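You operate a simulated robot arm through the tools that you are given. There is no shell and no other tool. Be economical: measure what you need, move in short steps, check, and stop when the job is done.

You are at the controls of a simulated two-armed robot. One attempt, no reset.

JOB
Fill up the blue spool with the grey spool's wire, at Fast.
Fine: grey spool on the end spindle, guard shut before the switch goes on; wind till it is bare; switch off at the end.

It is judged by the outcome, as a careful person would: the job done as asked, and still so three seconds after it is handed in. It fails if anything else is knocked over, pushed out of place, dropped, spilled or broken.

ROBOT AND FRAMES
Two 7-joint arms with fingered hands on one trunk, on a base that drives. Base frame: it is fixed to the floor where the robot stands at the start and does not move with it; the origin is under the middle of the robot, x ahead of it, y to its left, z up; the surface under the hand at the start is at about z = 0.86. Lengths are in m, angles in degrees, forces in N, time in s.
The left shoulder is at the start at [0.037, 0.092, 1.135], the right one opposite. With the tool pointing down near the work surface each hand reaches from about 0.3 to 0.56 m from the robot's upright axis, wherever it stands, measured 20 degrees to its own side. Places, roughly: clear guard [0.4, 0, 0.9]; end spindle seat [0.4, 0.2, 0.9]; green board button [0.2, 0.1, 0.9]; speed dial [0.2, 0, 0.9]; teal board switch [0.2, 0.2, 0.9]. Payload 2.1 kg a hand.
Tool frame (each hand has its own): the origin (TCP) lies between the finger pads and is the grasp point; the fingertips stand 0.02 m ahead of it; z points along the fingers, y is the line along which they close. The gripper opens to 0.068 m. The gripper's body begins 0.023 m behind the TCP. The gripper is a hand of 5 fingers: y runs from the thumb to the fingers, the wrist lies at [-0.01, -0.079, -0.131] in the tool frame, and closing takes about 1.5 s.
Orientation is told as [roll, pitch, yaw] about the base's x, y, z axes, in that order, counted from this pose: with the fingers straight down and the wrist toward the robot, the tool's x, y and z point along [0, 1, 0], [1, 0, 0] and [0, 0, -1] of the base frame.

CONTROLS
- The arms move only by the tool move_arm. It takes "left_plan", "right_plan" or both (then of equal length, played together; a hand with none holds still); each is text: rows parted by semicolons, each of 6 numbers parted by spaces: the shift along the tool's x, y, z in m, then the turn, a rotation vector about the tool's x, y, z in degrees. In form: x y z rx ry rz; .... A call has 1 to 10 rows; each row is the pose to reach, as a shift and turn from the pose commanded when the call began, along the tool's axes at that moment. "left_fingers" and "right_fingers" are, for a hand that has rows, the opening in per cent of the stroke, from 0 (shut) to 100 (fully open), set as the call begins (left out, the last holds). A row lasts 0.2 s, in which the tool goes at most 0.05 m and 8.6 degrees; a call with a longer step from one row to the next is refused whole, and so is a gripper value outside its range. A pose out of reach is approached as far as the arm can. The call stops where the force on the tool passes 80 N (or 10 N more than at its start, if that is more) or the arm is blocked; 0.2 s more then pass. Each finger travels about 0.153 m/s and halts on what it meets, pressing with about 33 N; the grip force reading is that of the motor and also rises with nothing between the fingers. The clock runs only during rows and for 0.2 s after the last one: add rows that repeat a pose to give the fingers time. It gives the time, the measured TCP pose, the force on the tool (base axes), the opening and the grip force at its end, in the units of the frame above (readings bear some noise), with the torque about the TCP (base axes, N m) and any sound that the robot's microphone picked up, and new pictures: "show" is both (left out), scene, wrist or none (wrist: the cameras of the hands that moved).
- Cameras (640 x 400 px; columns grow to the right, rows downward): "scene" is now at [0.1251, 0.0277, 1.266]; the picture's right is [0.23, -0.97, 0.00], its down [-0.67, -0.15, -0.73] and it looks along [0.71, 0.17, -0.68] (base axes); focal length 214 px, centre (320, 200). "left" rides on the left gripper at [-0.054, -0.058, -0.072] in its tool frame; the picture's right is [-0.57, -0.39, 0.73], its down [0.73, -0.64, 0.23] and it looks along [0.38, 0.66, 0.65] (tool axes); focal length 226 px, centre (320, 200). "right" rides on the right gripper at [0.054, -0.058, -0.072] in its tool frame; the picture's right is [-0.57, 0.39, -0.73], its down [-0.73, -0.64, 0.23] and it looks along [-0.38, 0.66, 0.65] (tool axes); focal length 226 px, centre (320, 200). There is no depth. A picture from a camera that has moved, and an enlarged one, comes with that camera's place and axes in the base frame and with its lens. The place of the scene camera against the robot may be out by one fixed shift of up to 0.025 m in any direction.
- lift_body(by): slides the trunk up (or, below 0, down) by that many m; the arms and the scene camera ride with it, the base frame stays. It gives what a move gives, with no picture.
- drive_base(legs): drives the robot by 1 to 6 legs, each [ahead, left, turn to the left] in m, m and degrees, along the robot's own axes; the way and the turn of a leg run together, so that a leg with both is an arc; at most 1.5 m and 180 degrees a leg. The arms and the cameras ride along, it lands a little off, and it stops where it bumps. It gives what a move gives, and a new picture of the scene camera.
- move_fingers(index, middle, ring, little, thumb_bend, thumb_turn, hand): sets how far each is bent, from 0 (flat) to 1 (curled in); at 0.3 the hand is open as for a grip, at 0.7 the pads meet at the TCP. One left out holds its place. A second passes; each finger stops where it meets its share of the squeeze, and holds until it gets a number again. A gripper value or a shape takes the hand back. It gives what a move gives, with no picture; readings hold the bend of each and the force on index, middle, ring, little, thumb and palm. thumb_turn goes from beside the hand (0) to across from the fingers (1), as for a grip.
- set_grasp(shape, hand): the hand has 5 fingers and takes this shape, open, in about a second: jaw (thumb against the fingers, like two jaws); tri (thumb and two fingers); tip (a fingertip pinch); poke (one finger out to press); point (the index stretched); flat (the hand flat); cup (the hand cupped); fist (a fist). The gripper value then closes the fingers along that shape, each until it touches; the sizes above hold for jaw. It gives what a move gives, with no picture.
- pan_tilt(pan, tilt): turns the head with the scene camera to pan (to the left, within 86 degrees either way) and tilt (down, from -29 to 69), counted from straight ahead of the robot. It gives what a move gives, and a new picture of the scene camera.
- close_up(camera, box): a new picture of the part [left, top, right, bottom] of that camera's present view, enlarged. The clock stands still meanwhile.
- finish_job(): hands the job in; it is judged then, once.

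Work in short steps. Places have to be worked out from the pictures, the camera data and where the tool is seen: move nearer, look again, correct. Check each grasp and each placing, and mend what went wrong. You have 120 turns and 260 pictures in all, those below and enlarged ones among them. Open the grippers and draw the arms clear of the work before you hand the job in, unless the task says otherwise; then end with one line.

The tools are called after ">>>" as a command line: name --argument value ..., lists and objects as JSON in quotes. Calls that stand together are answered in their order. move_arm: Moves the arms, as the interface text tells. Its arguments: {"type":"object","properties":{"left_plan":{"type":"string"},"left_fingers":{"type":"number"},"right_plan":{"type":"string"},"right_fingers":{"type":"number"},"show":{"type":"string","enum":["both","scene","wrist","none"]}},"required":[]} The other tools are called the same way: lift_body (by) slides the trunk up or down; set_grasp (shape, hand) gives the hand a shape; move_fingers (index, middle, ring, little, thumb_bend, thumb_turn, hand) moves the fingers one by one; drive_base (legs) drives the base; pan_tilt (pan, tilt) turns the head that bears the scene camera; close_up (camera, box) takes an enlarged picture of a part of a camera's view; finish_job () hands the job in.

At the start:

```text
t: 0.0
left_ee_pos: [0.3263, 0.255, 1.1791]
left_ee_rot: [0.0, -0.1, 0.1]
left_force: [0.1, 0.7, 0.7]
left_moment: [-0.01, -0.02, -0.01]
left_width: 0.0679
left_gripper_force: 0.0
left_shape: jaw
left_bend: [0.3, 0.3, 0.3, 0.3, 0.3, 0.98]
left_finger forces: [0.0, 0.1, 0.0, 0.0, 0.0, 0.0]
right_ee_pos: [0.4053, -0.0896, 1.1649]
right_ee_rot: [0.0, -0.1, 0.0]
right_force: [0.5, 0.6, -0.8]
right_moment: [-0.01, 0.03, -0.02]
right_width: 0.0676
right_gripper_force: 0.1
right_shape: jaw
right_bend: [0.3, 0.3, 0.3, 0.3, 0.3, 0.98]
right_finger forces: [0.0, 0.0, 0.0, 0.1, 0.1, 0.1]
trunk travel left (down, up): [-0.375, 0.529]
robot x, y, heading: [-0.0026, -0.0022, -0.1]
head pan, tilt: [13.1, 43.1]
```

scene: 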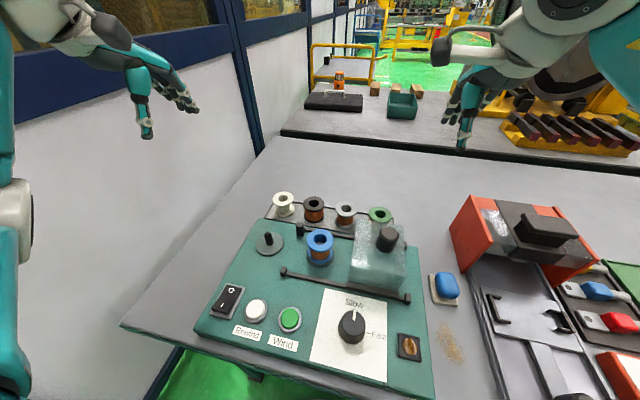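
right: 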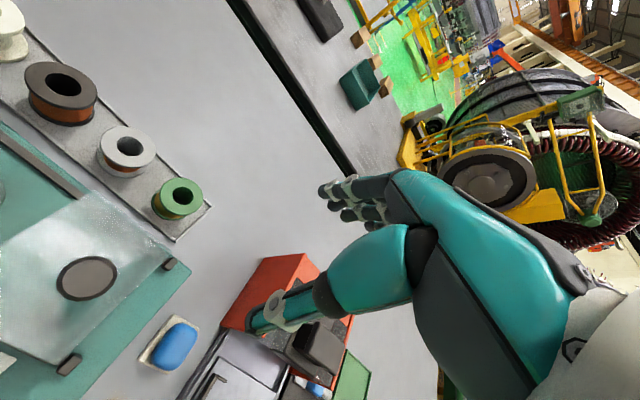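
left: 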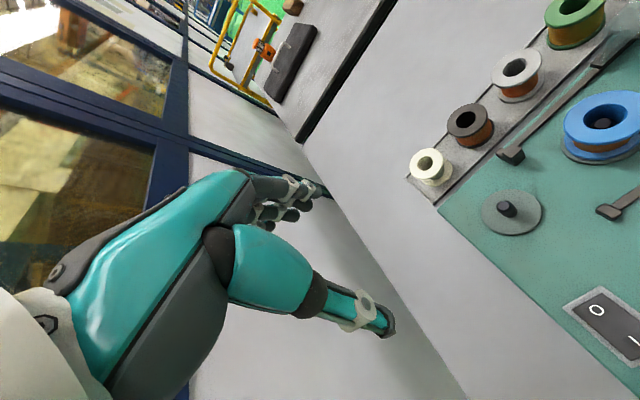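

The board shows a rocker switch, white Rewind and green Wind buttons, a Slow/Fast dial, a sliding guard, a blue spool on its spindle, an empty end spindle, and four spools in a rack. I'll enlarge the board to read the details.

>>> close_up --camera "scene" --box '[190, 180, 430, 330]'

>>> close_up --camera "scene" --box '[190, 270, 450, 400]'

```text
2.67 times, centred on (310, 255) of scene
camera zoom: at [0.1251, 0.0277, 1.266], right [0.23, -0.97, 0.0], down [-0.67, -0.15, -0.73], along [0.71, 0.17, -0.68], focal length 572 px, centre (347, 53)
```

zoom: 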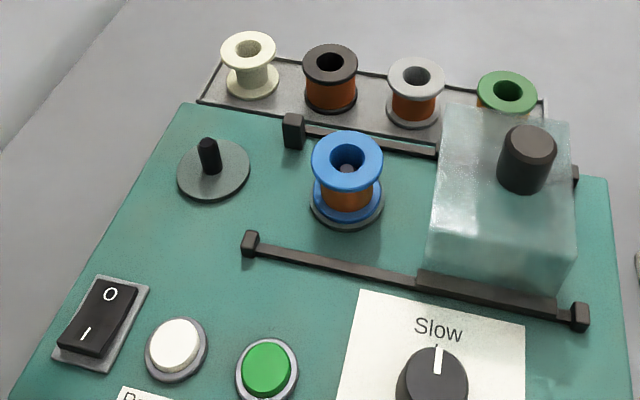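

```text
2.46 times, centred on (320, 335) of scene
camera zoom: at [0.1251, 0.0277, 1.266], right [0.23, -0.97, 0.0], down [-0.67, -0.15, -0.73], along [0.71, 0.17, -0.68], focal length 528 px, centre (320, -132)
```

zoom: 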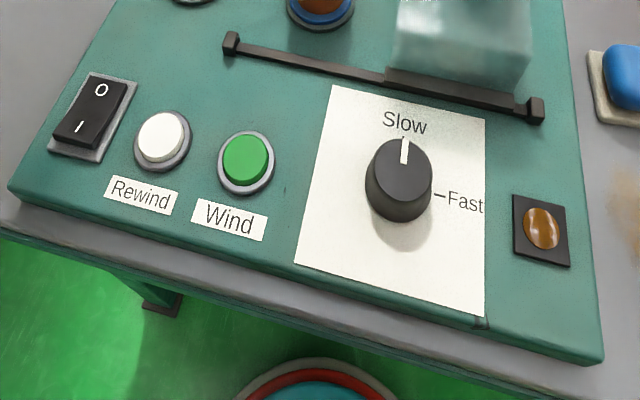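

The light grey spool (third in the rack) is at about (0.46, 0.05), and the end spindle at about (0.36, 0.19). I'll shape the left hand to tri, move it above the grey spool and move the right hand aside.

>>> set_grasp --hand "left" --shape "tri"

>>> move_arm --left_plan "0 0.02 0 0 0 0; -0.02 0.04 0 0 0 0; -0.06 0.06 0 0 0 0; -0.1 0.08 0 0 0 0; -0.14 0.1 0 0 0 0; -0.175 0.12 0.02 0 0 0; -0.205 0.13 0.05 0 0 0" --right_plan "-0.03 0 0 0 0 0; -0.07 0 0 0 0 0; -0.11 0 0 0 0 0; -0.15 0 0 0 0 0; -0.18 0 0 0 0 0; -0.2 0 0 0 0 0; -0.2 0 0 0 0 0" --left_fingers 100

```text
t: 0.9
left_ee_pos: [0.3255, 0.2554, 1.1789]
left_ee_rot: [0.0, 0.1, -0.1]
left_force: [0.7, 0.0, -0.2]
left_moment: [-0.02, -0.07, 0.02]
left_width: 0.0677
left_gripper_force: 0.0
left_shape: tri
left_bend: [0.3, 0.3, 0.99, 0.99, 0.3, 0.98]
left_finger forces: [0.1, 0.1, 0.1, 0.0, 0.0, 0.0]
right_ee_pos: [0.405, -0.088, 1.1637]
right_ee_rot: [-0.1, 0.0, 0.0]
right_force: [-0.1, 0.4, -0.8]
right_moment: [0.0, 0.0, 0.01]
right_width: 0.0676
right_gripper_force: 0.0
right_shape: jaw
right_bend: [0.3, 0.3, 0.3, 0.3, 0.3, 0.98]
right_finger forces: [0.0, 0.0, 0.1, 0.0, 0.1, 0.1]
trunk travel left (down, up): [-0.375, 0.529]
robot x, y, heading: [-0.0029, 0.001, 0.3]
head pan, tilt: [13.1, 43.1]
```

```text
t: 2.5
left_ee_pos: [0.4548, 0.0486, 1.129]
left_ee_rot: [0.1, 0.0, 0.2]
left_force: [-0.1, -0.4, 1.5]
left_moment: [-0.04, 0.02, 0.01]
left_width: 0.0676
left_gripper_force: 0.1
left_shape: tri
left_bend: [0.3, 0.3, 0.99, 0.99, 0.3, 0.98]
left_finger forces: [0.0, 0.1, 0.0, 0.0, 0.0, 0.1]
right_ee_pos: [0.4041, -0.2881, 1.1654]
right_ee_rot: [0.0, 0.0, -0.1]
right_force: [0.5, 0.1, 0.1]
right_moment: [0.03, -0.01, 0.0]
right_width: 0.0677
right_gripper_force: 0.0
right_shape: jaw
right_bend: [0.3, 0.3, 0.3, 0.3, 0.3, 0.98]
right_finger forces: [0.0, 0.0, 0.0, 0.1, 0.0, 0.1]
trunk travel left (down, up): [-0.375, 0.529]
robot x, y, heading: [-0.003, -0.0007, 0.1]
head pan, tilt: [13.1, 43.1]
camera scene: at [0.1252, 0.0274, 1.266], right [0.23, -0.97, 0.0], down [-0.67, -0.15, -0.73], along [0.71, 0.17, -0.68], focal length 214 px, centre (320, 200)
camera right: at [0.3465, -0.2341, 1.238], right [0.39, -0.57, 0.73], down [-0.64, -0.73, -0.23], along [0.66, -0.38, -0.65], focal length 226 px, centre (320, 200)
camera left: at [0.3969, -0.0069, 1.2003], right [-0.39, -0.57, -0.73], down [-0.64, 0.73, -0.23], along [0.66, 0.38, -0.65], focal length 226 px, centre (320, 200)
```

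scene: 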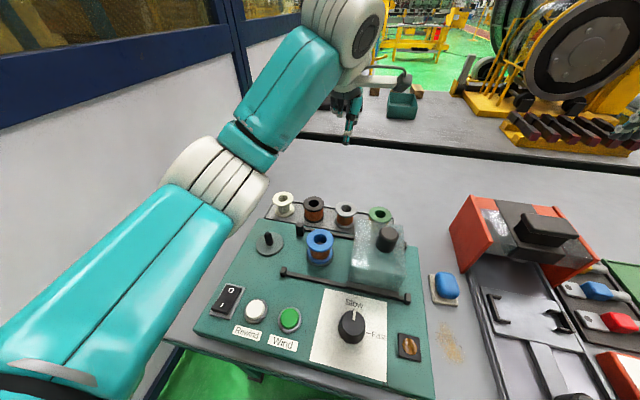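
right: 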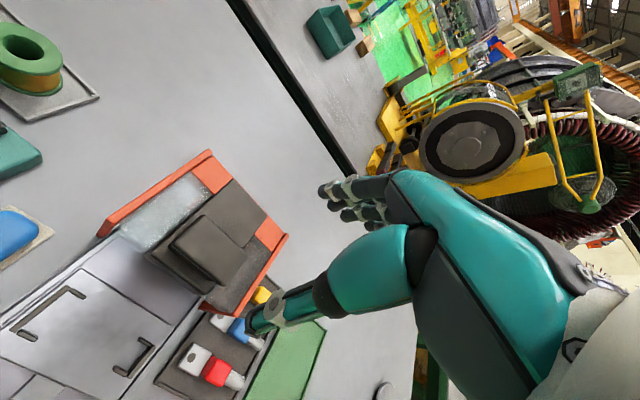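
left: 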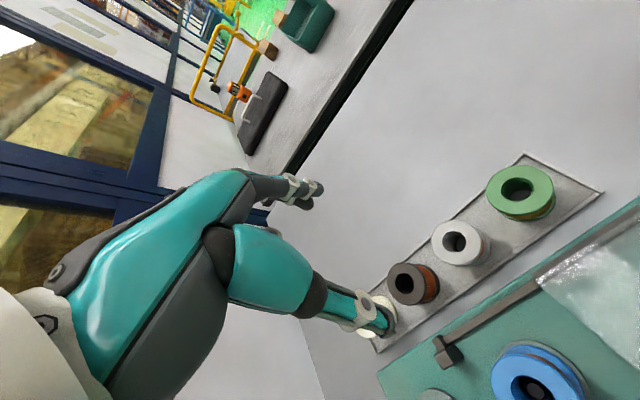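

Triangulating from the wrist views puts the grey spool's top at about (0.478, 0.036, 0.893), the end spindle near (0.359, 0.181), and the blue top at (0.357, 0.069, 0.92). I'll lower the hand over the grey spool to z=0.97 and look.

>>> move_arm --left_plan "-0.006 0.012 0.03 0 0 0; -0.012 0.023 0.07 0 0 0; -0.0126 0.0232 0.11 0 0 0; -0.0126 0.0232 0.14 0 0 0; -0.0126 0.0232 0.159 0 0 0"

```text
t: 3.7
left_ee_pos: [0.4802, 0.0399, 0.9727]
left_ee_rot: [0.0, 0.0, 0.0]
left_force: [-0.7, 0.2, -0.3]
left_moment: [-0.02, 0.01, -0.01]
left_width: 0.0676
left_gripper_force: 0.0
left_shape: tri
left_bend: [0.3, 0.3, 0.99, 0.99, 0.3, 0.98]
left_finger forces: [0.0, 0.0, 0.1, 0.0, 0.0, 0.0]
right_ee_pos: [0.4054, -0.2876, 1.166]
right_ee_rot: [0.0, 0.0, 0.0]
right_force: [-1.0, 0.0, -0.4]
right_moment: [0.02, 0.03, 0.01]
right_width: 0.0679
right_gripper_force: 0.2
right_shape: jaw
right_bend: [0.3, 0.3, 0.3, 0.3, 0.3, 0.98]
right_finger forces: [0.1, 0.0, 0.1, 0.0, 0.1, 0.0]
trunk travel left (down, up): [-0.375, 0.529]
robot x, y, heading: [-0.0009, -0.0002, 0.1]
head pan, tilt: [13.1, 43.1]
camera scene: at [0.1251, 0.0275, 1.266], right [0.23, -0.97, 0.0], down [-0.67, -0.15, -0.73], along [0.71, 0.17, -0.68], focal length 214 px, centre (320, 200)
camera left: at [0.4213, -0.0158, 1.0434], right [-0.39, -0.57, -0.73], down [-0.64, 0.73, -0.23], along [0.66, 0.38, -0.65], focal length 226 px, centre (320, 200)
```

scene: 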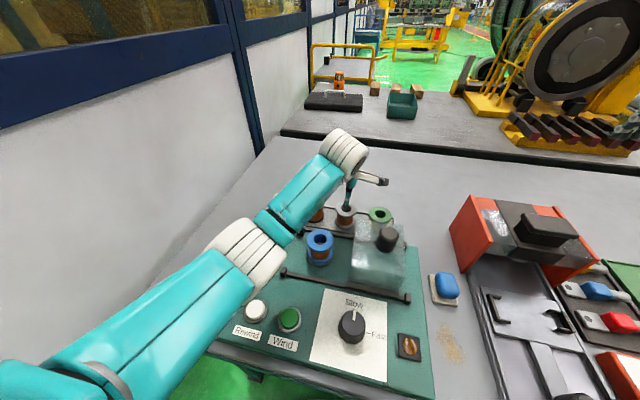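
left: 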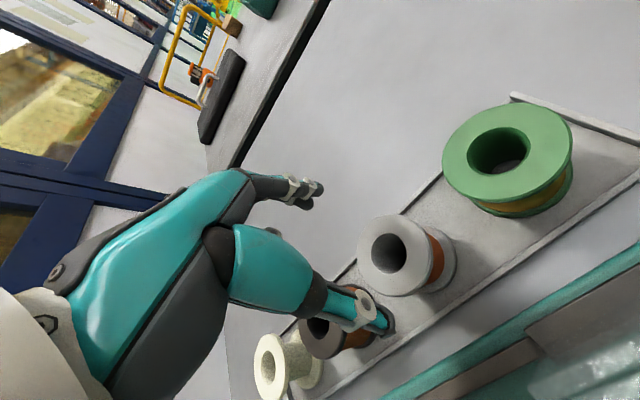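

The hand is centred over the grey spool to within a few mm. I'll lower it to 0.92 and look before enclosing the spool.

>>> move_arm --left_plan "-0.001 -0.002 0.02 0 0 0; -0.001 -0.002 0.04 0 0 0; -0.001 -0.002 0.05 0 0 0" --show "wrist"

>>> close_up --camera "scene" --box '[260, 130, 440, 280]'

```text
t: 4.5
left_ee_pos: [0.4758, 0.039, 0.9214]
left_ee_rot: [0.0, 0.0, 0.1]
left_force: [0.8, 0.0, 0.2]
left_moment: [0.0, -0.01, -0.01]
left_width: 0.0677
left_gripper_force: 0.1
left_shape: tri
left_bend: [0.3, 0.3, 0.99, 0.99, 0.3, 0.98]
left_finger forces: [0.0, 0.0, 0.0, 0.0, 0.0, 0.0]
right_ee_pos: [0.4043, -0.2877, 1.1652]
right_ee_rot: [0.1, 0.1, 0.1]
right_force: [0.1, -0.2, -0.5]
right_moment: [0.0, 0.0, -0.03]
right_width: 0.0676
right_gripper_force: 0.1
right_shape: jaw
right_bend: [0.3, 0.3, 0.3, 0.3, 0.3, 0.98]
right_finger forces: [0.1, 0.0, 0.1, 0.0, 0.0, 0.0]
trunk travel left (down, up): [-0.375, 0.529]
robot x, y, heading: [-0.0002, -0.0003, -0.2]
head pan, tilt: [13.1, 43.1]
camera left: at [0.4179, -0.016, 0.9929], right [-0.39, -0.57, -0.73], down [-0.64, 0.73, -0.23], along [0.66, 0.38, -0.65], focal length 226 px, centre (320, 200)
```

left: 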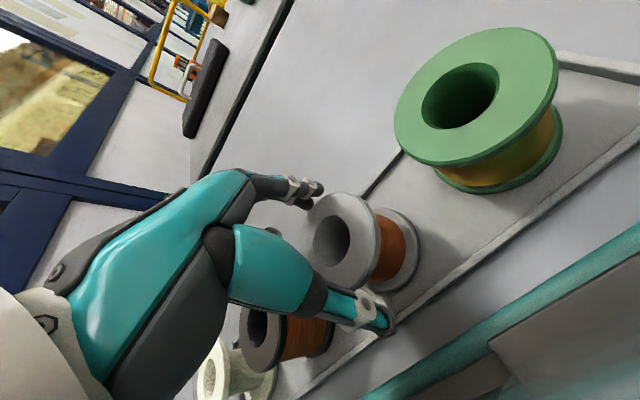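

```text
2.67 times, centred on (350, 205) of scene
camera zoom: at [0.1251, 0.0275, 1.266], right [0.23, -0.97, 0.0], down [-0.67, -0.15, -0.73], along [0.71, 0.17, -0.68], focal length 572 px, centre (240, 187)
```

zoom: 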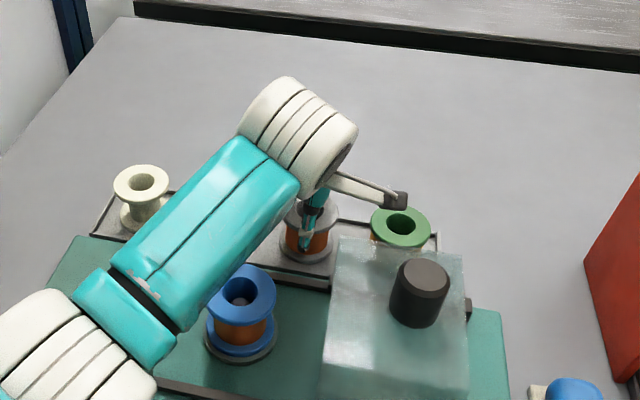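

The spool's top centre works out at (0.476, 0.037, ~0.905), directly under the TCP. I'll go down to z≈0.889 and close.

>>> move_arm --left_plan "-0.002 0 0.01 0 0 0; -0.002 0 0.02 0 0 0; -0.002 0 0.032 0 0 0" --show "wrist"

```text
t: 5.3
left_ee_pos: [0.4832, 0.0366, 0.9035]
left_ee_rot: [-0.3, -2.6, -0.2]
left_force: [-3.2, 3.3, 33.6]
left_moment: [0.6, -0.39, 0.08]
left_width: 0.0677
left_gripper_force: 0.1
left_shape: tri
left_bend: [0.3, 0.3, 0.99, 0.99, 0.28, 0.97]
left_finger forces: [0.0, 0.0, 33.9, 0.1, 1.3, 0.0]
right_ee_pos: [0.4024, -0.287, 1.1655]
right_ee_rot: [0.0, -0.1, 0.0]
right_force: [0.4, -0.2, -0.1]
right_moment: [-0.01, 0.03, -0.03]
right_width: 0.0675
right_gripper_force: 0.1
right_shape: jaw
right_bend: [0.3, 0.3, 0.3, 0.3, 0.3, 0.98]
right_finger forces: [0.0, 0.1, 0.0, 0.0, 0.0, 0.1]
trunk travel left (down, up): [-0.375, 0.529]
robot x, y, heading: [-0.0017, 0.0004, 0.3]
head pan, tilt: [13.1, 43.1]
stopped in row 3 (left hand): the force on the tool passed its limit at 90 N (the readings are from after the stop); the commanded pose is now the measured one
camera left: at [0.4202, -0.0185, 0.9733], right [-0.36, -0.57, -0.74], down [-0.63, 0.73, -0.26], along [0.69, 0.37, -0.62], focal length 226 px, centre (320, 200)
```

left: 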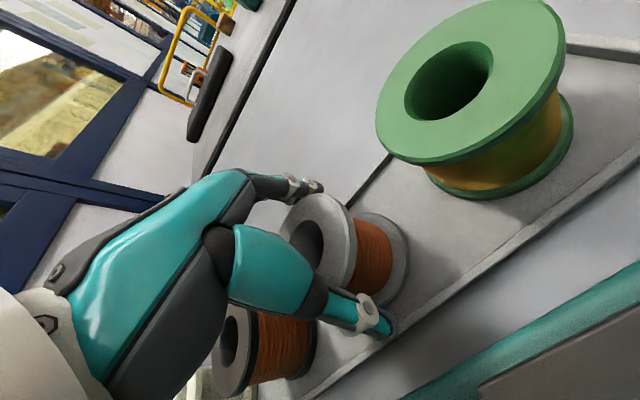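

The curled ring finger pressed on the spool. I'll lift, and use the jaw shape instead with ring and little held open, closing only index, middle and thumb.

>>> move_arm --left_plan "0 0 -0.02 0 0 0; 0.002 -0.004 -0.045 1.3 0 0; 0.002 -0.007 -0.065 2.6 0 0" --show "none"

>>> set_grasp --hand "left" --shape "jaw"

>>> close_up --camera "left" --box '[160, 80, 640, 400]'

```text
t: 6.1
left_ee_pos: [0.4726, 0.0374, 0.9656]
left_ee_rot: [-0.2, 0.8, -0.2]
left_force: [0.7, 0.4, 0.0]
left_moment: [-0.04, 0.03, 0.01]
left_width: 0.0678
left_gripper_force: 0.1
left_shape: tri
left_bend: [0.3, 0.3, 0.99, 0.99, 0.3, 0.98]
left_finger forces: [0.0, 0.0, 0.1, 0.0, 0.0, 0.0]
right_ee_pos: [0.405, -0.2879, 1.1653]
right_ee_rot: [0.1, -0.1, 0.1]
right_force: [-0.3, -0.6, -0.6]
right_moment: [0.01, 0.03, 0.0]
right_width: 0.0678
right_gripper_force: 0.1
right_shape: jaw
right_bend: [0.3, 0.3, 0.3, 0.3, 0.3, 0.98]
right_finger forces: [0.1, 0.0, 0.0, 0.1, 0.0, 0.1]
trunk travel left (down, up): [-0.375, 0.529]
robot x, y, heading: [-0.0019, 0.0004, -0.1]
head pan, tilt: [13.1, 43.1]
```

```text
t: 7.0
left_ee_pos: [0.4748, 0.0378, 0.9637]
left_ee_rot: [-0.1, 0.9, -0.1]
left_force: [0.8, 0.0, -0.8]
left_moment: [0.04, 0.01, 0.01]
left_width: 0.0675
left_gripper_force: 0.1
left_shape: jaw
left_bend: [0.3, 0.3, 0.3, 0.3, 0.3, 0.98]
left_finger forces: [0.0, 0.0, 0.0, 0.0, 0.1, 0.1]
right_ee_pos: [0.4048, -0.2883, 1.1654]
right_ee_rot: [0.1, 0.0, 0.1]
right_force: [-0.1, -0.3, 0.6]
right_moment: [0.01, 0.01, 0.03]
right_width: 0.0677
right_gripper_force: 0.1
right_shape: jaw
right_bend: [0.3, 0.3, 0.3, 0.3, 0.3, 0.98]
right_finger forces: [0.0, 0.0, 0.0, 0.1, 0.0, 0.0]
trunk travel left (down, up): [-0.375, 0.529]
robot x, y, heading: [0.0004, 0.002, 0.0]
head pan, tilt: [13.1, 43.1]
```

```text
1.25 times, centred on (400, 240) of left
camera zoom: at [0.4154, -0.0171, 1.0368], right [-0.4, -0.57, -0.72], down [-0.64, 0.73, -0.22], along [0.66, 0.37, -0.66], focal length 283 px, centre (220, 150)
```

zoom: 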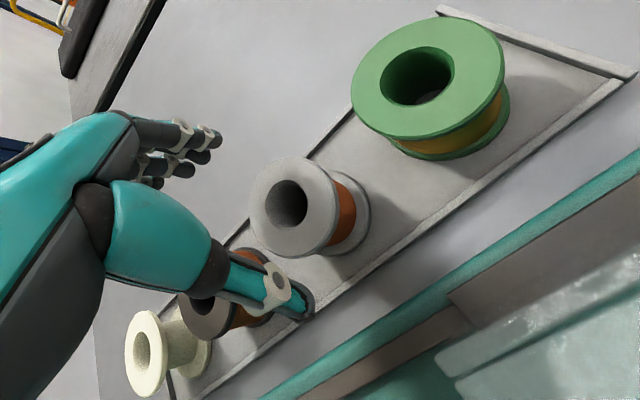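

The spool hasn't moved. I'll descend with the open jaw to z≈0.89.

>>> move_arm --left_plan "0 0.003 0.02 -0.9 0 0; 0 0.003 0.04 -0.9 0 0; 0 0.003 0.055 -0.9 0 0; 0 0.003 0.065 -0.9 0 0; 0 0.003 0.073 -0.9 0 0" --show "wrist"

```text
t: 8.2
left_ee_pos: [0.4767, 0.0368, 0.8932]
left_ee_rot: [-0.4, -0.3, -0.2]
left_force: [1.5, -0.7, 15.3]
left_moment: [-0.03, 0.16, 0.0]
left_width: 0.0681
left_gripper_force: 0.1
left_shape: jaw
left_bend: [0.28, 0.3, 0.3, 0.3, 0.29, 0.98]
left_finger forces: [4.9, 0.0, 0.0, 0.1, 8.7, 0.0]
right_ee_pos: [0.4041, -0.2879, 1.165]
right_ee_rot: [0.0, 0.0, 0.0]
right_force: [0.6, 0.9, 0.7]
right_moment: [0.01, -0.02, -0.01]
right_width: 0.0675
right_gripper_force: 0.0
right_shape: jaw
right_bend: [0.3, 0.3, 0.3, 0.3, 0.3, 0.98]
right_finger forces: [0.1, 0.0, 0.0, 0.0, 0.1, 0.1]
trunk travel left (down, up): [-0.375, 0.529]
robot x, y, heading: [0.0035, -0.001, -0.1]
head pan, tilt: [13.1, 43.1]
camera left: at [0.4161, -0.0174, 0.9644], right [-0.39, -0.57, -0.73], down [-0.64, 0.73, -0.24], along [0.67, 0.37, -0.64], focal length 226 px, centre (320, 200)
```

left: 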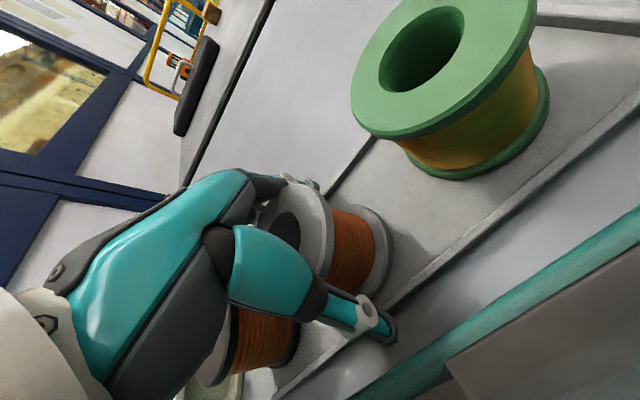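

Tips just touch the tray, and the spool sits between thumb and fingers. I'll raise 3 mm and close thumb, index and middle.

>>> move_arm --left_plan "0 0 -0.004 0 0 0; 0 0 -0.004 0 0 0" --show "none"

>>> move_fingers --hand "left" --index 0.7 --middle 0.7 --thumb_bend 0.7

>>> close_up --camera "left" --box '[160, 80, 640, 400]'

```text
t: 8.8
left_ee_pos: [0.4758, 0.0379, 0.8951]
left_ee_rot: [-0.2, 0.1, -0.1]
left_force: [0.1, -0.4, 1.5]
left_moment: [-0.03, 0.03, 0.02]
left_width: 0.0679
left_gripper_force: 0.0
left_shape: jaw
left_bend: [0.28, 0.3, 0.3, 0.3, 0.29, 0.98]
left_finger forces: [2.7, 0.0, 0.0, 0.1, 2.4, 0.0]
right_ee_pos: [0.4049, -0.2882, 1.1665]
right_ee_rot: [-0.1, 0.0, 0.0]
right_force: [-0.2, 0.0, -0.2]
right_moment: [0.0, 0.02, -0.02]
right_width: 0.0673
right_gripper_force: 0.1
right_shape: jaw
right_bend: [0.3, 0.3, 0.3, 0.3, 0.3, 0.98]
right_finger forces: [0.1, 0.0, 0.1, 0.0, 0.0, 0.0]
trunk travel left (down, up): [-0.375, 0.529]
robot x, y, heading: [-0.004, -0.0018, 0.3]
head pan, tilt: [13.1, 43.1]
```

```text
t: 9.8
left_ee_pos: [0.4764, 0.0374, 0.8955]
left_ee_rot: [-0.3, -0.1, -0.2]
left_force: [2.2, -0.5, 7.7]
left_moment: [0.0, -0.26, 0.01]
left_width: 0.0415
left_gripper_force: 30.7
left_shape: fingers
left_bend: [0.38, 0.51, 0.3, 0.3, 0.56, 0.95]
left_finger forces: [22.2, 9.0, 0.0, 0.0, 30.4, 0.0]
right_ee_pos: [0.4045, -0.2875, 1.1653]
right_ee_rot: [0.0, 0.0, 0.0]
right_force: [-1.1, -0.4, 1.0]
right_moment: [-0.01, 0.01, 0.01]
right_width: 0.0679
right_gripper_force: 0.1
right_shape: jaw
right_bend: [0.3, 0.3, 0.3, 0.3, 0.3, 0.98]
right_finger forces: [0.1, 0.0, 0.1, 0.0, 0.0, 0.1]
trunk travel left (down, up): [-0.375, 0.529]
robot x, y, heading: [0.0019, -0.0001, -0.0]
head pan, tilt: [13.1, 43.1]
```

```text
1.25 times, centred on (400, 240) of left
camera zoom: at [0.416, -0.0173, 0.9674], right [-0.39, -0.57, -0.73], down [-0.64, 0.73, -0.23], along [0.67, 0.37, -0.65], focal length 283 px, centre (220, 150)
```

zoom: 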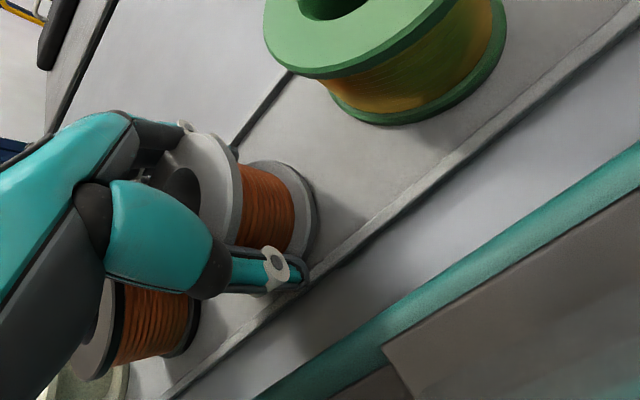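

Firm three-finger grip on the spool (22/9/30 N). I'll lift straight up 0.1 m and check.

>>> move_arm --left_plan "0 0 -0.01 0 0 0; 0 0 -0.03 0 0 0; 0 0 -0.06 0 0 0; 0 0 -0.09 0 0 0; 0 0 -0.1 0 0 0"

>>> close_up --camera "left" --box '[160, 80, 640, 400]'

```text
t: 11.0
left_ee_pos: [0.476, 0.0379, 0.9964]
left_ee_rot: [-0.2, 0.1, -0.2]
left_force: [0.3, -0.4, 0.1]
left_moment: [0.01, 0.03, 0.0]
left_width: 0.0411
left_gripper_force: 27.2
left_shape: fingers
left_bend: [0.4, 0.53, 0.3, 0.3, 0.52, 0.95]
left_finger forces: [18.0, 8.1, 0.0, 0.0, 28.0, 0.1]
right_ee_pos: [0.4046, -0.2878, 1.1664]
right_ee_rot: [0.0, 0.0, 0.1]
right_force: [-0.3, -0.4, 0.0]
right_moment: [-0.01, 0.03, -0.03]
right_width: 0.0678
right_gripper_force: 0.1
right_shape: jaw
right_bend: [0.3, 0.3, 0.3, 0.3, 0.3, 0.98]
right_finger forces: [0.0, 0.0, 0.0, 0.1, 0.0, 0.0]
trunk travel left (down, up): [-0.375, 0.529]
robot x, y, heading: [-0.0006, -0.0008, 0.2]
head pan, tilt: [13.1, 43.1]
camera scene: at [0.1252, 0.0276, 1.266], right [0.23, -0.97, 0.0], down [-0.67, -0.15, -0.73], along [0.71, 0.17, -0.68], focal length 214 px, centre (320, 200)
camera left: at [0.4163, -0.0164, 1.0674], right [-0.39, -0.57, -0.73], down [-0.64, 0.73, -0.23], along [0.67, 0.37, -0.65], focal length 226 px, centre (320, 200)
```

scene: 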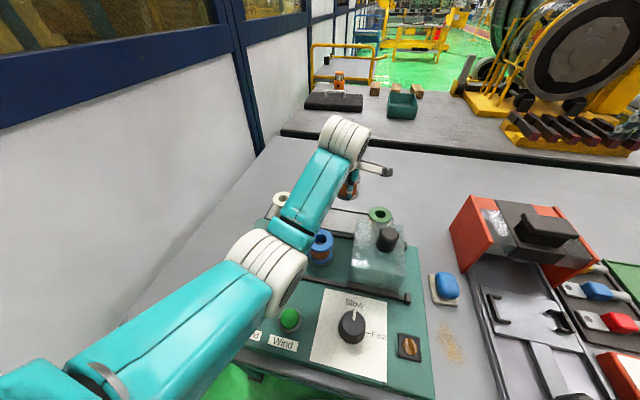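
left: 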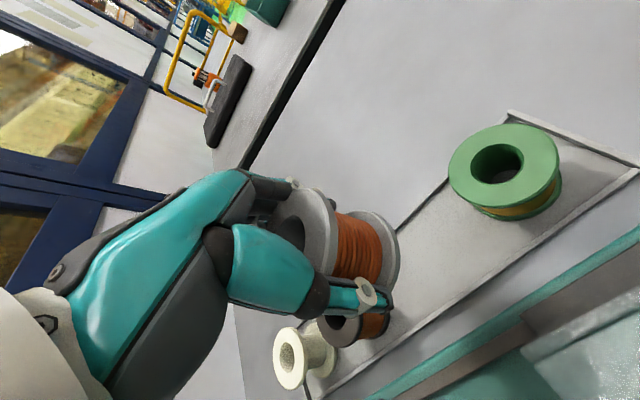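

```text
1.25 times, centred on (400, 240) of left
camera zoom: at [0.4163, -0.0164, 1.0674], right [-0.39, -0.57, -0.73], down [-0.64, 0.73, -0.23], along [0.67, 0.37, -0.65], focal length 283 px, centre (220, 150)
```

zoom: 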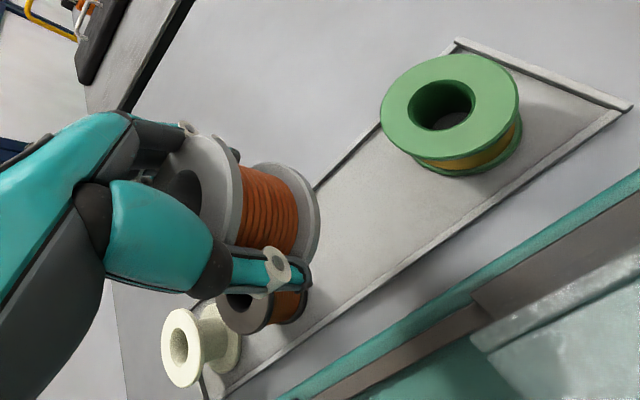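

The spool is held level. I estimate the pin at about (0.352, 0.182) with its top near z 0.92. I'll carry the spool over there at z≈1.01 and look.

>>> move_arm --left_plan "0.02 0 -0.02 0 0 0; 0.055 -0.01 -0.02 0 0 0; 0.085 -0.04 -0.02 0 0 0; 0.115 -0.07 -0.02 0 0 0; 0.135 -0.1 -0.02 0 0 0; 0.144 -0.124 -0.02 0 0 0; 0.144 -0.124 -0.02 0 0 0"

>>> close_up --camera "scene" --box '[200, 180, 360, 280]'

```text
t: 12.6
left_ee_pos: [0.3502, 0.1829, 1.0145]
left_ee_rot: [-0.1, 0.0, -0.2]
left_force: [0.3, -0.2, -0.5]
left_moment: [0.0, 0.0, 0.02]
left_width: 0.0405
left_gripper_force: 24.6
left_shape: fingers
left_bend: [0.42, 0.54, 0.3, 0.3, 0.48, 0.95]
left_finger forces: [16.3, 7.7, 0.1, 0.0, 25.0, 0.0]
right_ee_pos: [0.4047, -0.2881, 1.1654]
right_ee_rot: [0.1, -0.1, 0.1]
right_force: [0.8, -0.5, 0.8]
right_moment: [-0.01, 0.0, -0.02]
right_width: 0.068
right_gripper_force: 0.0
right_shape: jaw
right_bend: [0.3, 0.3, 0.3, 0.3, 0.3, 0.98]
right_finger forces: [0.0, 0.0, 0.0, 0.1, 0.0, 0.0]
trunk travel left (down, up): [-0.375, 0.529]
robot x, y, heading: [0.0001, 0.0013, 0.1]
head pan, tilt: [13.1, 43.1]
camera scene: at [0.125, 0.0278, 1.266], right [0.23, -0.97, 0.0], down [-0.67, -0.15, -0.73], along [0.71, 0.17, -0.68], focal length 214 px, centre (320, 200)
camera left: at [0.2921, 0.1274, 1.0856], right [-0.39, -0.57, -0.73], down [-0.64, 0.73, -0.23], along [0.67, 0.37, -0.65], focal length 226 px, centre (320, 200)
```

scene: 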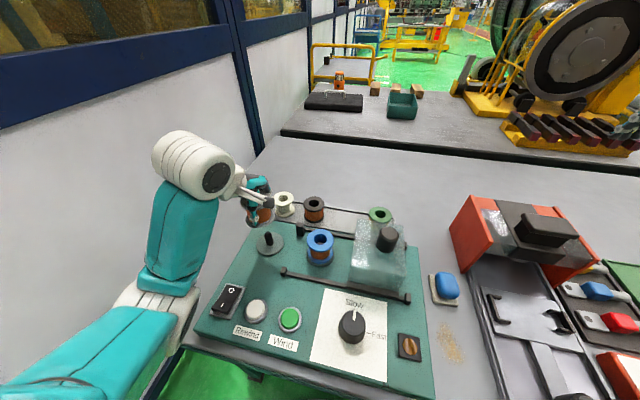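
left: 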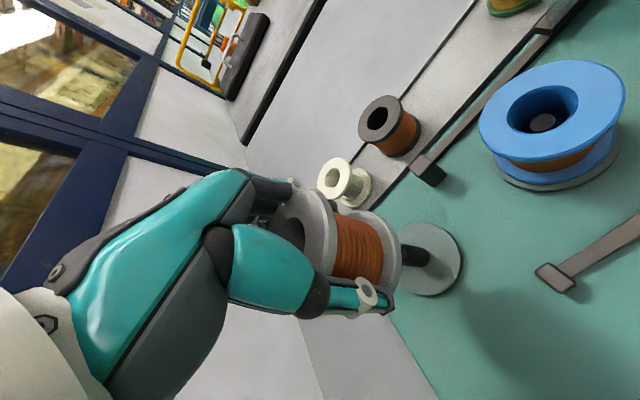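

```text
4.00 times, centred on (280, 230) of scene
camera zoom: at [0.125, 0.0278, 1.266], right [0.23, -0.97, 0.0], down [-0.67, -0.15, -0.73], along [0.71, 0.17, -0.68], focal length 858 px, centre (480, 80)
```

zoom: 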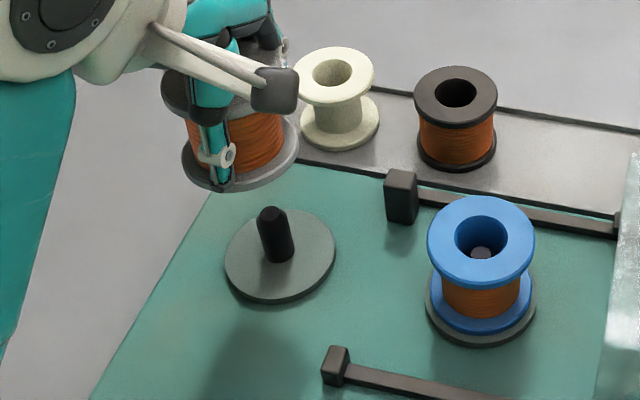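

I have the pin located at about (0.353, 0.184). I'll enlarge the wrist view to measure where the spool axis lies in the hand.

>>> close_up --camera "left" --box '[260, 160, 500, 310]'

```text
2.67 times, centred on (380, 235) of left
camera zoom: at [0.2921, 0.1274, 1.0856], right [-0.39, -0.57, -0.73], down [-0.64, 0.73, -0.23], along [0.67, 0.37, -0.65], focal length 603 px, centre (160, 107)
```

zoom: 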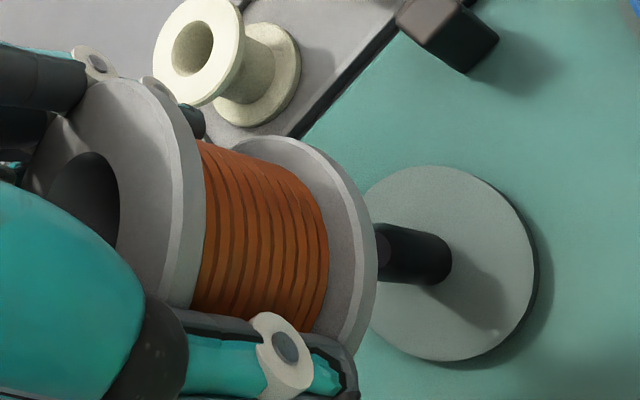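

Combining both views, the spool axis is about 4 mm beyond the pin in +x and +y. I'll shift by that, lower to just above the pin and recheck.

>>> move_arm --left_plan "-0.0045 -0.004 0.015 0 0 0; -0.0045 -0.004 0.03 0 0 0; -0.0045 -0.004 0.04 0 0 0" --show "none"

>>> close_up --camera "left" --box '[260, 160, 500, 310]'

>>> close_up --camera "scene" --box '[220, 190, 340, 265]'

```text
t: 13.4
left_ee_pos: [0.348, 0.1796, 0.9748]
left_ee_rot: [-0.2, -0.2, -0.2]
left_force: [0.9, -0.6, -0.5]
left_moment: [0.0, 0.01, 0.01]
left_width: 0.0403
left_gripper_force: 24.8
left_shape: fingers
left_bend: [0.42, 0.54, 0.3, 0.3, 0.47, 0.95]
left_finger forces: [16.0, 7.6, 0.0, 0.0, 24.6, 0.0]
right_ee_pos: [0.404, -0.2881, 1.1657]
right_ee_rot: [-0.1, -0.1, 0.0]
right_force: [0.3, 0.3, -0.3]
right_moment: [0.0, -0.04, 0.0]
right_width: 0.0674
right_gripper_force: 0.0
right_shape: jaw
right_bend: [0.3, 0.3, 0.3, 0.3, 0.3, 0.98]
right_finger forces: [0.0, 0.0, 0.1, 0.0, 0.0, 0.2]
trunk travel left (down, up): [-0.375, 0.529]
robot x, y, heading: [0.003, -0.0003, -0.1]
head pan, tilt: [13.1, 43.1]
```

```text
2.67 times, centred on (380, 235) of left
camera zoom: at [0.2886, 0.1236, 1.0466], right [-0.39, -0.57, -0.73], down [-0.64, 0.73, -0.23], along [0.67, 0.37, -0.65], focal length 603 px, centre (160, 107)
```

zoom: 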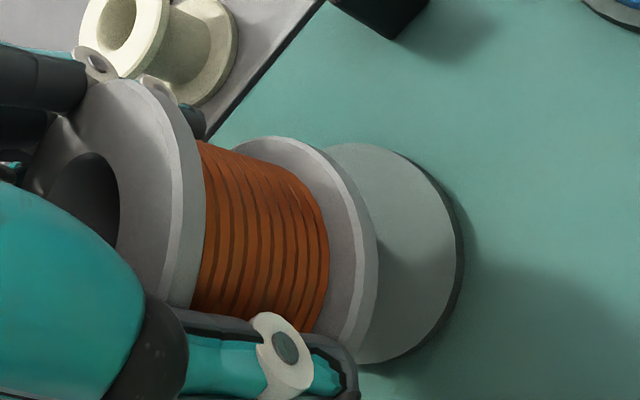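

```text
5.33 times, centred on (280, 228) of scene
camera zoom: at [0.1251, 0.0277, 1.266], right [0.23, -0.97, 0.0], down [-0.67, -0.15, -0.73], along [0.71, 0.17, -0.68], focal length 1144 px, centre (533, 53)
```

zoom: 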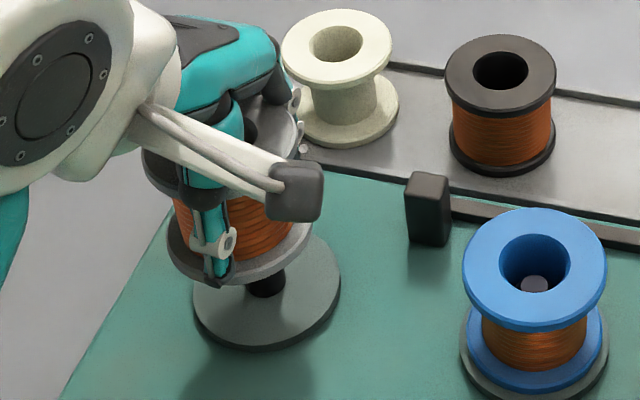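

The views leave a few mm of ambiguity along one direction. I'll bring the right hand's camera around, yawed left and kept high, for a side view of the spool over the pin.

>>> move_arm --right_plan "0.025 0 0 0 0 -8.5; 0.055 -0.005 0 0 0 -17; 0.085 -0.01 0 0 0 -25.5; 0.115 -0.015 0.01 0 0 -34; 0.145 -0.02 0.02 0 0 -42.5; 0.175 -0.025 0.03 0 0 -51; 0.205 -0.03 0.04 0 0 -59.5; 0.235 -0.035 0.05 0 0 -68; 0.26 -0.04 0.06 0 0 -76.5; 0.28 -0.045 0.07 0 0 -85"

```text
t: 15.6
left_ee_pos: [0.3486, 0.1812, 0.974]
left_ee_rot: [-0.2, -0.1, -0.2]
left_force: [0.5, 0.7, -0.8]
left_moment: [-0.04, 0.02, -0.01]
left_width: 0.0404
left_gripper_force: 24.0
left_shape: fingers
left_bend: [0.42, 0.54, 0.3, 0.3, 0.47, 0.95]
left_finger forces: [16.0, 7.5, 0.0, 0.0, 24.5, 0.0]
right_ee_pos: [0.2546, -0.0321, 1.1288]
right_ee_rot: [0.4, 0.8, 83.3]
right_force: [0.8, 0.2, -0.5]
right_moment: [-0.03, 0.0, -0.02]
right_width: 0.068
right_gripper_force: 0.1
right_shape: jaw
right_bend: [0.3, 0.3, 0.3, 0.3, 0.3, 0.98]
right_finger forces: [0.0, 0.1, 0.0, 0.0, 0.0, 0.1]
right hand out of reach, approached as far as the arm can: row 3, 4, 5, 6, 7, 8, 9, 10
trunk travel left (down, up): [-0.375, 0.529]
robot x, y, heading: [0.0003, 0.0005, -0.0]
head pan, tilt: [13.1, 43.1]
camera scene: at [0.126, 0.0308, 1.2658], right [0.23, -0.97, 0.0], down [-0.67, -0.16, -0.73], along [0.71, 0.16, -0.68], focal length 214 px, centre (320, 200)
camera right: at [0.1947, -0.0818, 1.2026], right [0.61, 0.33, 0.72], down [0.65, -0.72, -0.23], along [0.45, 0.61, -0.66], focal length 226 px, centre (320, 200)
```

scene: 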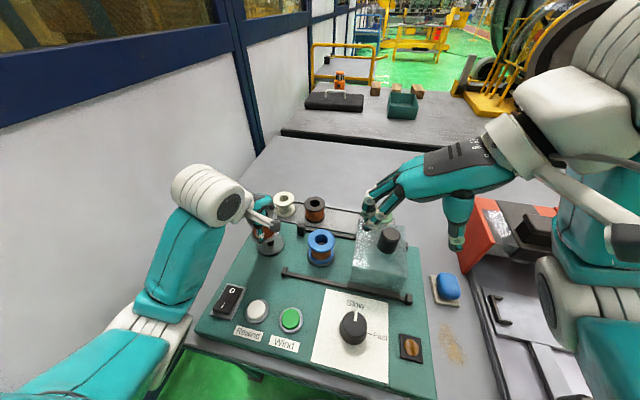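
right: 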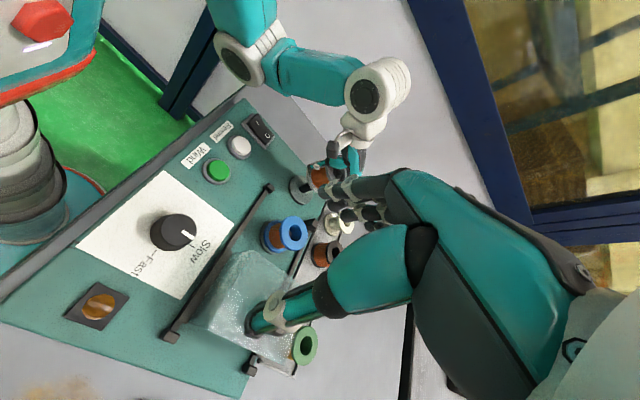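

The right camera now sees the grey spool beside the pin from the side. I'll zoom in on it.

>>> close_up --camera "right" --box '[272, 148, 352, 208]'

>>> close_up --camera "scene" --box '[220, 190, 340, 265]'

```text
6.67 times, centred on (312, 178) of right
camera zoom: at [0.1947, -0.0818, 1.2026], right [0.61, 0.33, 0.72], down [0.65, -0.72, -0.23], along [0.45, 0.61, -0.66], focal length 1507 px, centre (373, 347)
```

zoom: 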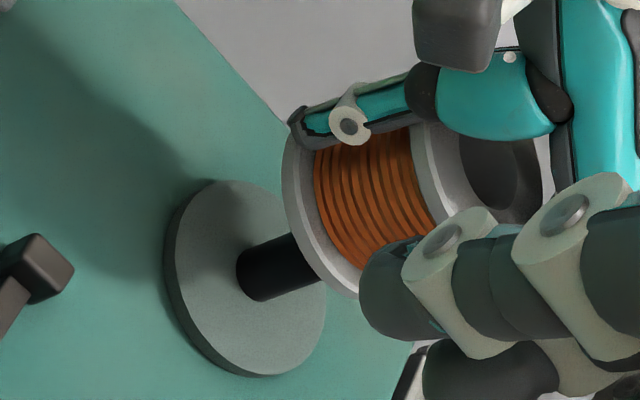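

```text
5.33 times, centred on (280, 228) of scene
camera zoom: at [0.126, 0.0308, 1.2658], right [0.23, -0.97, 0.0], down [-0.67, -0.16, -0.73], along [0.71, 0.16, -0.68], focal length 1144 px, centre (533, 53)
```

zoom: 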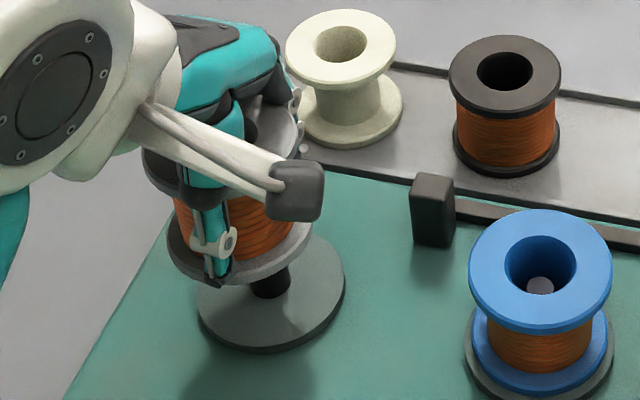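

Scene and right views agree that the spool sits about 5–7 mm too far in +y, partly from base sway. I'll shift −y by 6 mm, lower slightly and recheck in both views.

>>> move_arm --left_plan "-0.006 0 0 0 0 0; -0.006 0 0.006 0 0 0; -0.006 0 0.006 0 0 0" --show "none"

>>> close_up --camera "right" --box '[272, 148, 352, 208]'

>>> close_up --camera "scene" --box '[220, 190, 340, 265]'

>>> close_up --camera "left" --box '[260, 160, 500, 310]'

```text
t: 16.4
left_ee_pos: [0.3476, 0.171, 0.9686]
left_ee_rot: [-0.2, 0.0, -0.2]
left_force: [0.3, -0.2, -0.5]
left_moment: [-0.01, -0.01, -0.03]
left_width: 0.0401
left_gripper_force: 24.0
left_shape: fingers
left_bend: [0.42, 0.54, 0.3, 0.3, 0.47, 0.95]
left_finger forces: [15.8, 7.7, 0.0, 0.1, 24.6, 0.0]
right_ee_pos: [0.2552, -0.0338, 1.1278]
right_ee_rot: [0.4, 0.7, 83.2]
right_force: [0.1, -0.3, 0.4]
right_moment: [-0.01, -0.02, 0.03]
right_width: 0.0681
right_gripper_force: 0.1
right_shape: jaw
right_bend: [0.3, 0.3, 0.3, 0.3, 0.3, 0.98]
right_finger forces: [0.0, 0.0, 0.0, 0.0, 0.0, 0.0]
trunk travel left (down, up): [-0.375, 0.529]
robot x, y, heading: [0.0033, 0.001, -0.0]
head pan, tilt: [13.1, 43.1]
```

```text
6.67 times, centred on (312, 178) of right
camera zoom: at [0.1942, -0.0844, 1.2025], right [0.61, 0.33, 0.72], down [0.65, -0.73, -0.23], along [0.45, 0.61, -0.66], focal length 1507 px, centre (373, 347)
```

zoom: 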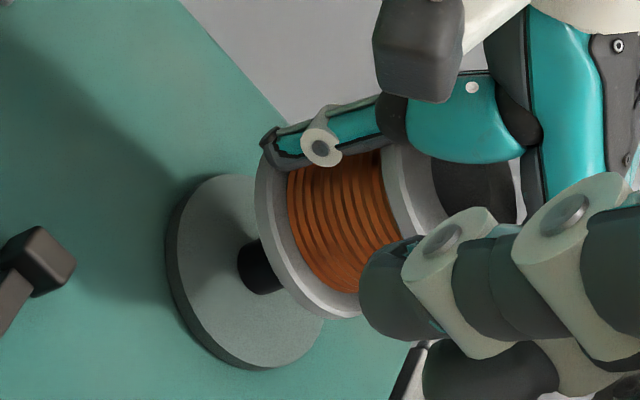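

```text
5.33 times, centred on (280, 228) of scene
camera zoom: at [0.1251, 0.0278, 1.266], right [0.23, -0.97, 0.0], down [-0.67, -0.15, -0.73], along [0.71, 0.17, -0.68], focal length 1144 px, centre (533, 53)
```

zoom: 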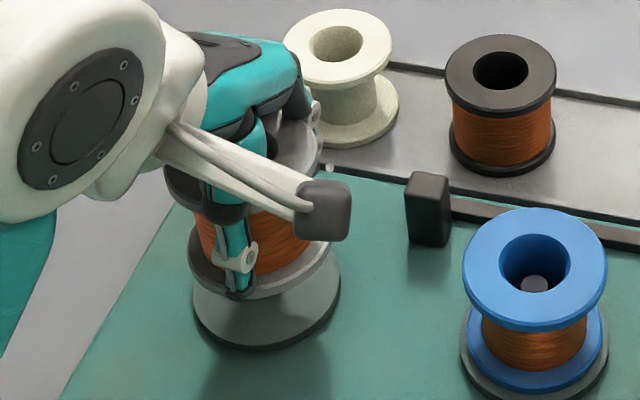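

```text
2.67 times, centred on (380, 235) of left
camera zoom: at [0.2888, 0.1172, 1.0406], right [-0.39, -0.57, -0.73], down [-0.64, 0.73, -0.23], along [0.67, 0.37, -0.65], focal length 603 px, centre (160, 107)
```

zoom: 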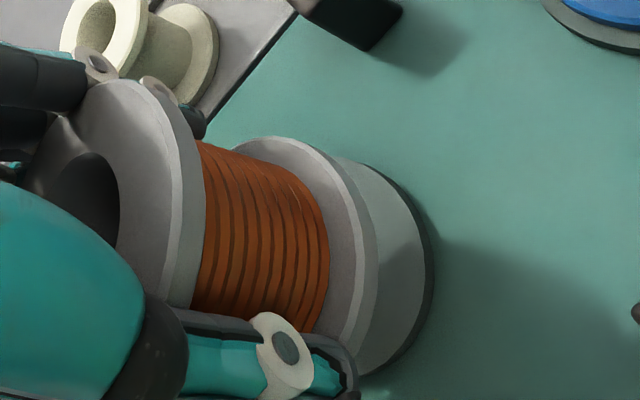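

Scene view now shows a slight overshoot of about 3.5 mm. The hole is about 25 mm across and the pin about 12 mm, so there is ±6 mm of tolerance. I'll return 3 mm and lower gently past the pin top.

>>> move_arm --left_plan "0.003 0 0 0 0 0; 0.003 0 0.004 0 0 0; 0.003 0 0.008 0 0 0; 0.003 0 0.012 0 0 0; 0.003 0 0.016 0 0 0" --show "none"

>>> close_up --camera "scene" --box '[220, 190, 340, 265]'

>>> close_up --camera "right" --box '[272, 148, 352, 208]'

```text
t: 17.6
left_ee_pos: [0.3468, 0.1709, 0.9567]
left_ee_rot: [-0.2, -0.7, -0.2]
left_force: [-2.2, -11.1, 44.7]
left_moment: [0.24, -0.32, -0.06]
left_width: 0.0384
left_gripper_force: 37.9
left_shape: fingers
left_bend: [0.42, 0.53, 0.3, 0.3, 0.62, 0.93]
left_finger forces: [25.2, 9.3, 0.0, 0.1, 41.1, 0.0]
right_ee_pos: [0.2529, -0.0359, 1.1293]
right_ee_rot: [0.4, 0.6, 83.1]
right_force: [1.0, 0.6, -0.1]
right_moment: [0.0, 0.0, 0.06]
right_width: 0.0679
right_gripper_force: 0.0
right_shape: jaw
right_bend: [0.3, 0.3, 0.3, 0.3, 0.3, 0.98]
right_finger forces: [0.0, 0.1, 0.0, 0.1, 0.0, 0.0]
trunk travel left (down, up): [-0.375, 0.529]
robot x, y, heading: [0.0007, 0.003, 0.1]
head pan, tilt: [13.1, 43.1]
```

```text
5.33 times, centred on (280, 228) of scene
camera zoom: at [0.1221, 0.0246, 1.2669], right [0.23, -0.97, 0.0], down [-0.66, -0.15, -0.73], along [0.71, 0.17, -0.68], focal length 1144 px, centre (533, 53)
```

zoom: 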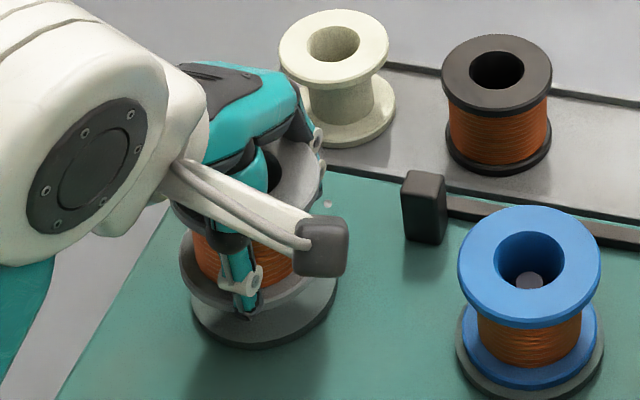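

```text
6.67 times, centred on (312, 178) of right
camera zoom: at [0.1914, -0.0875, 1.2033], right [0.61, 0.32, 0.72], down [0.65, -0.73, -0.23], along [0.45, 0.61, -0.65], focal length 1507 px, centre (373, 347)
```

zoom: 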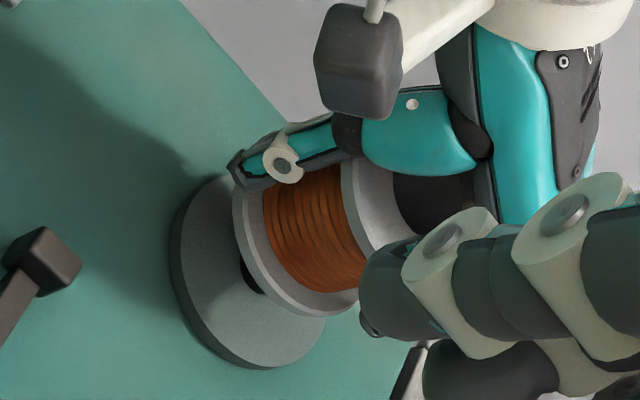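

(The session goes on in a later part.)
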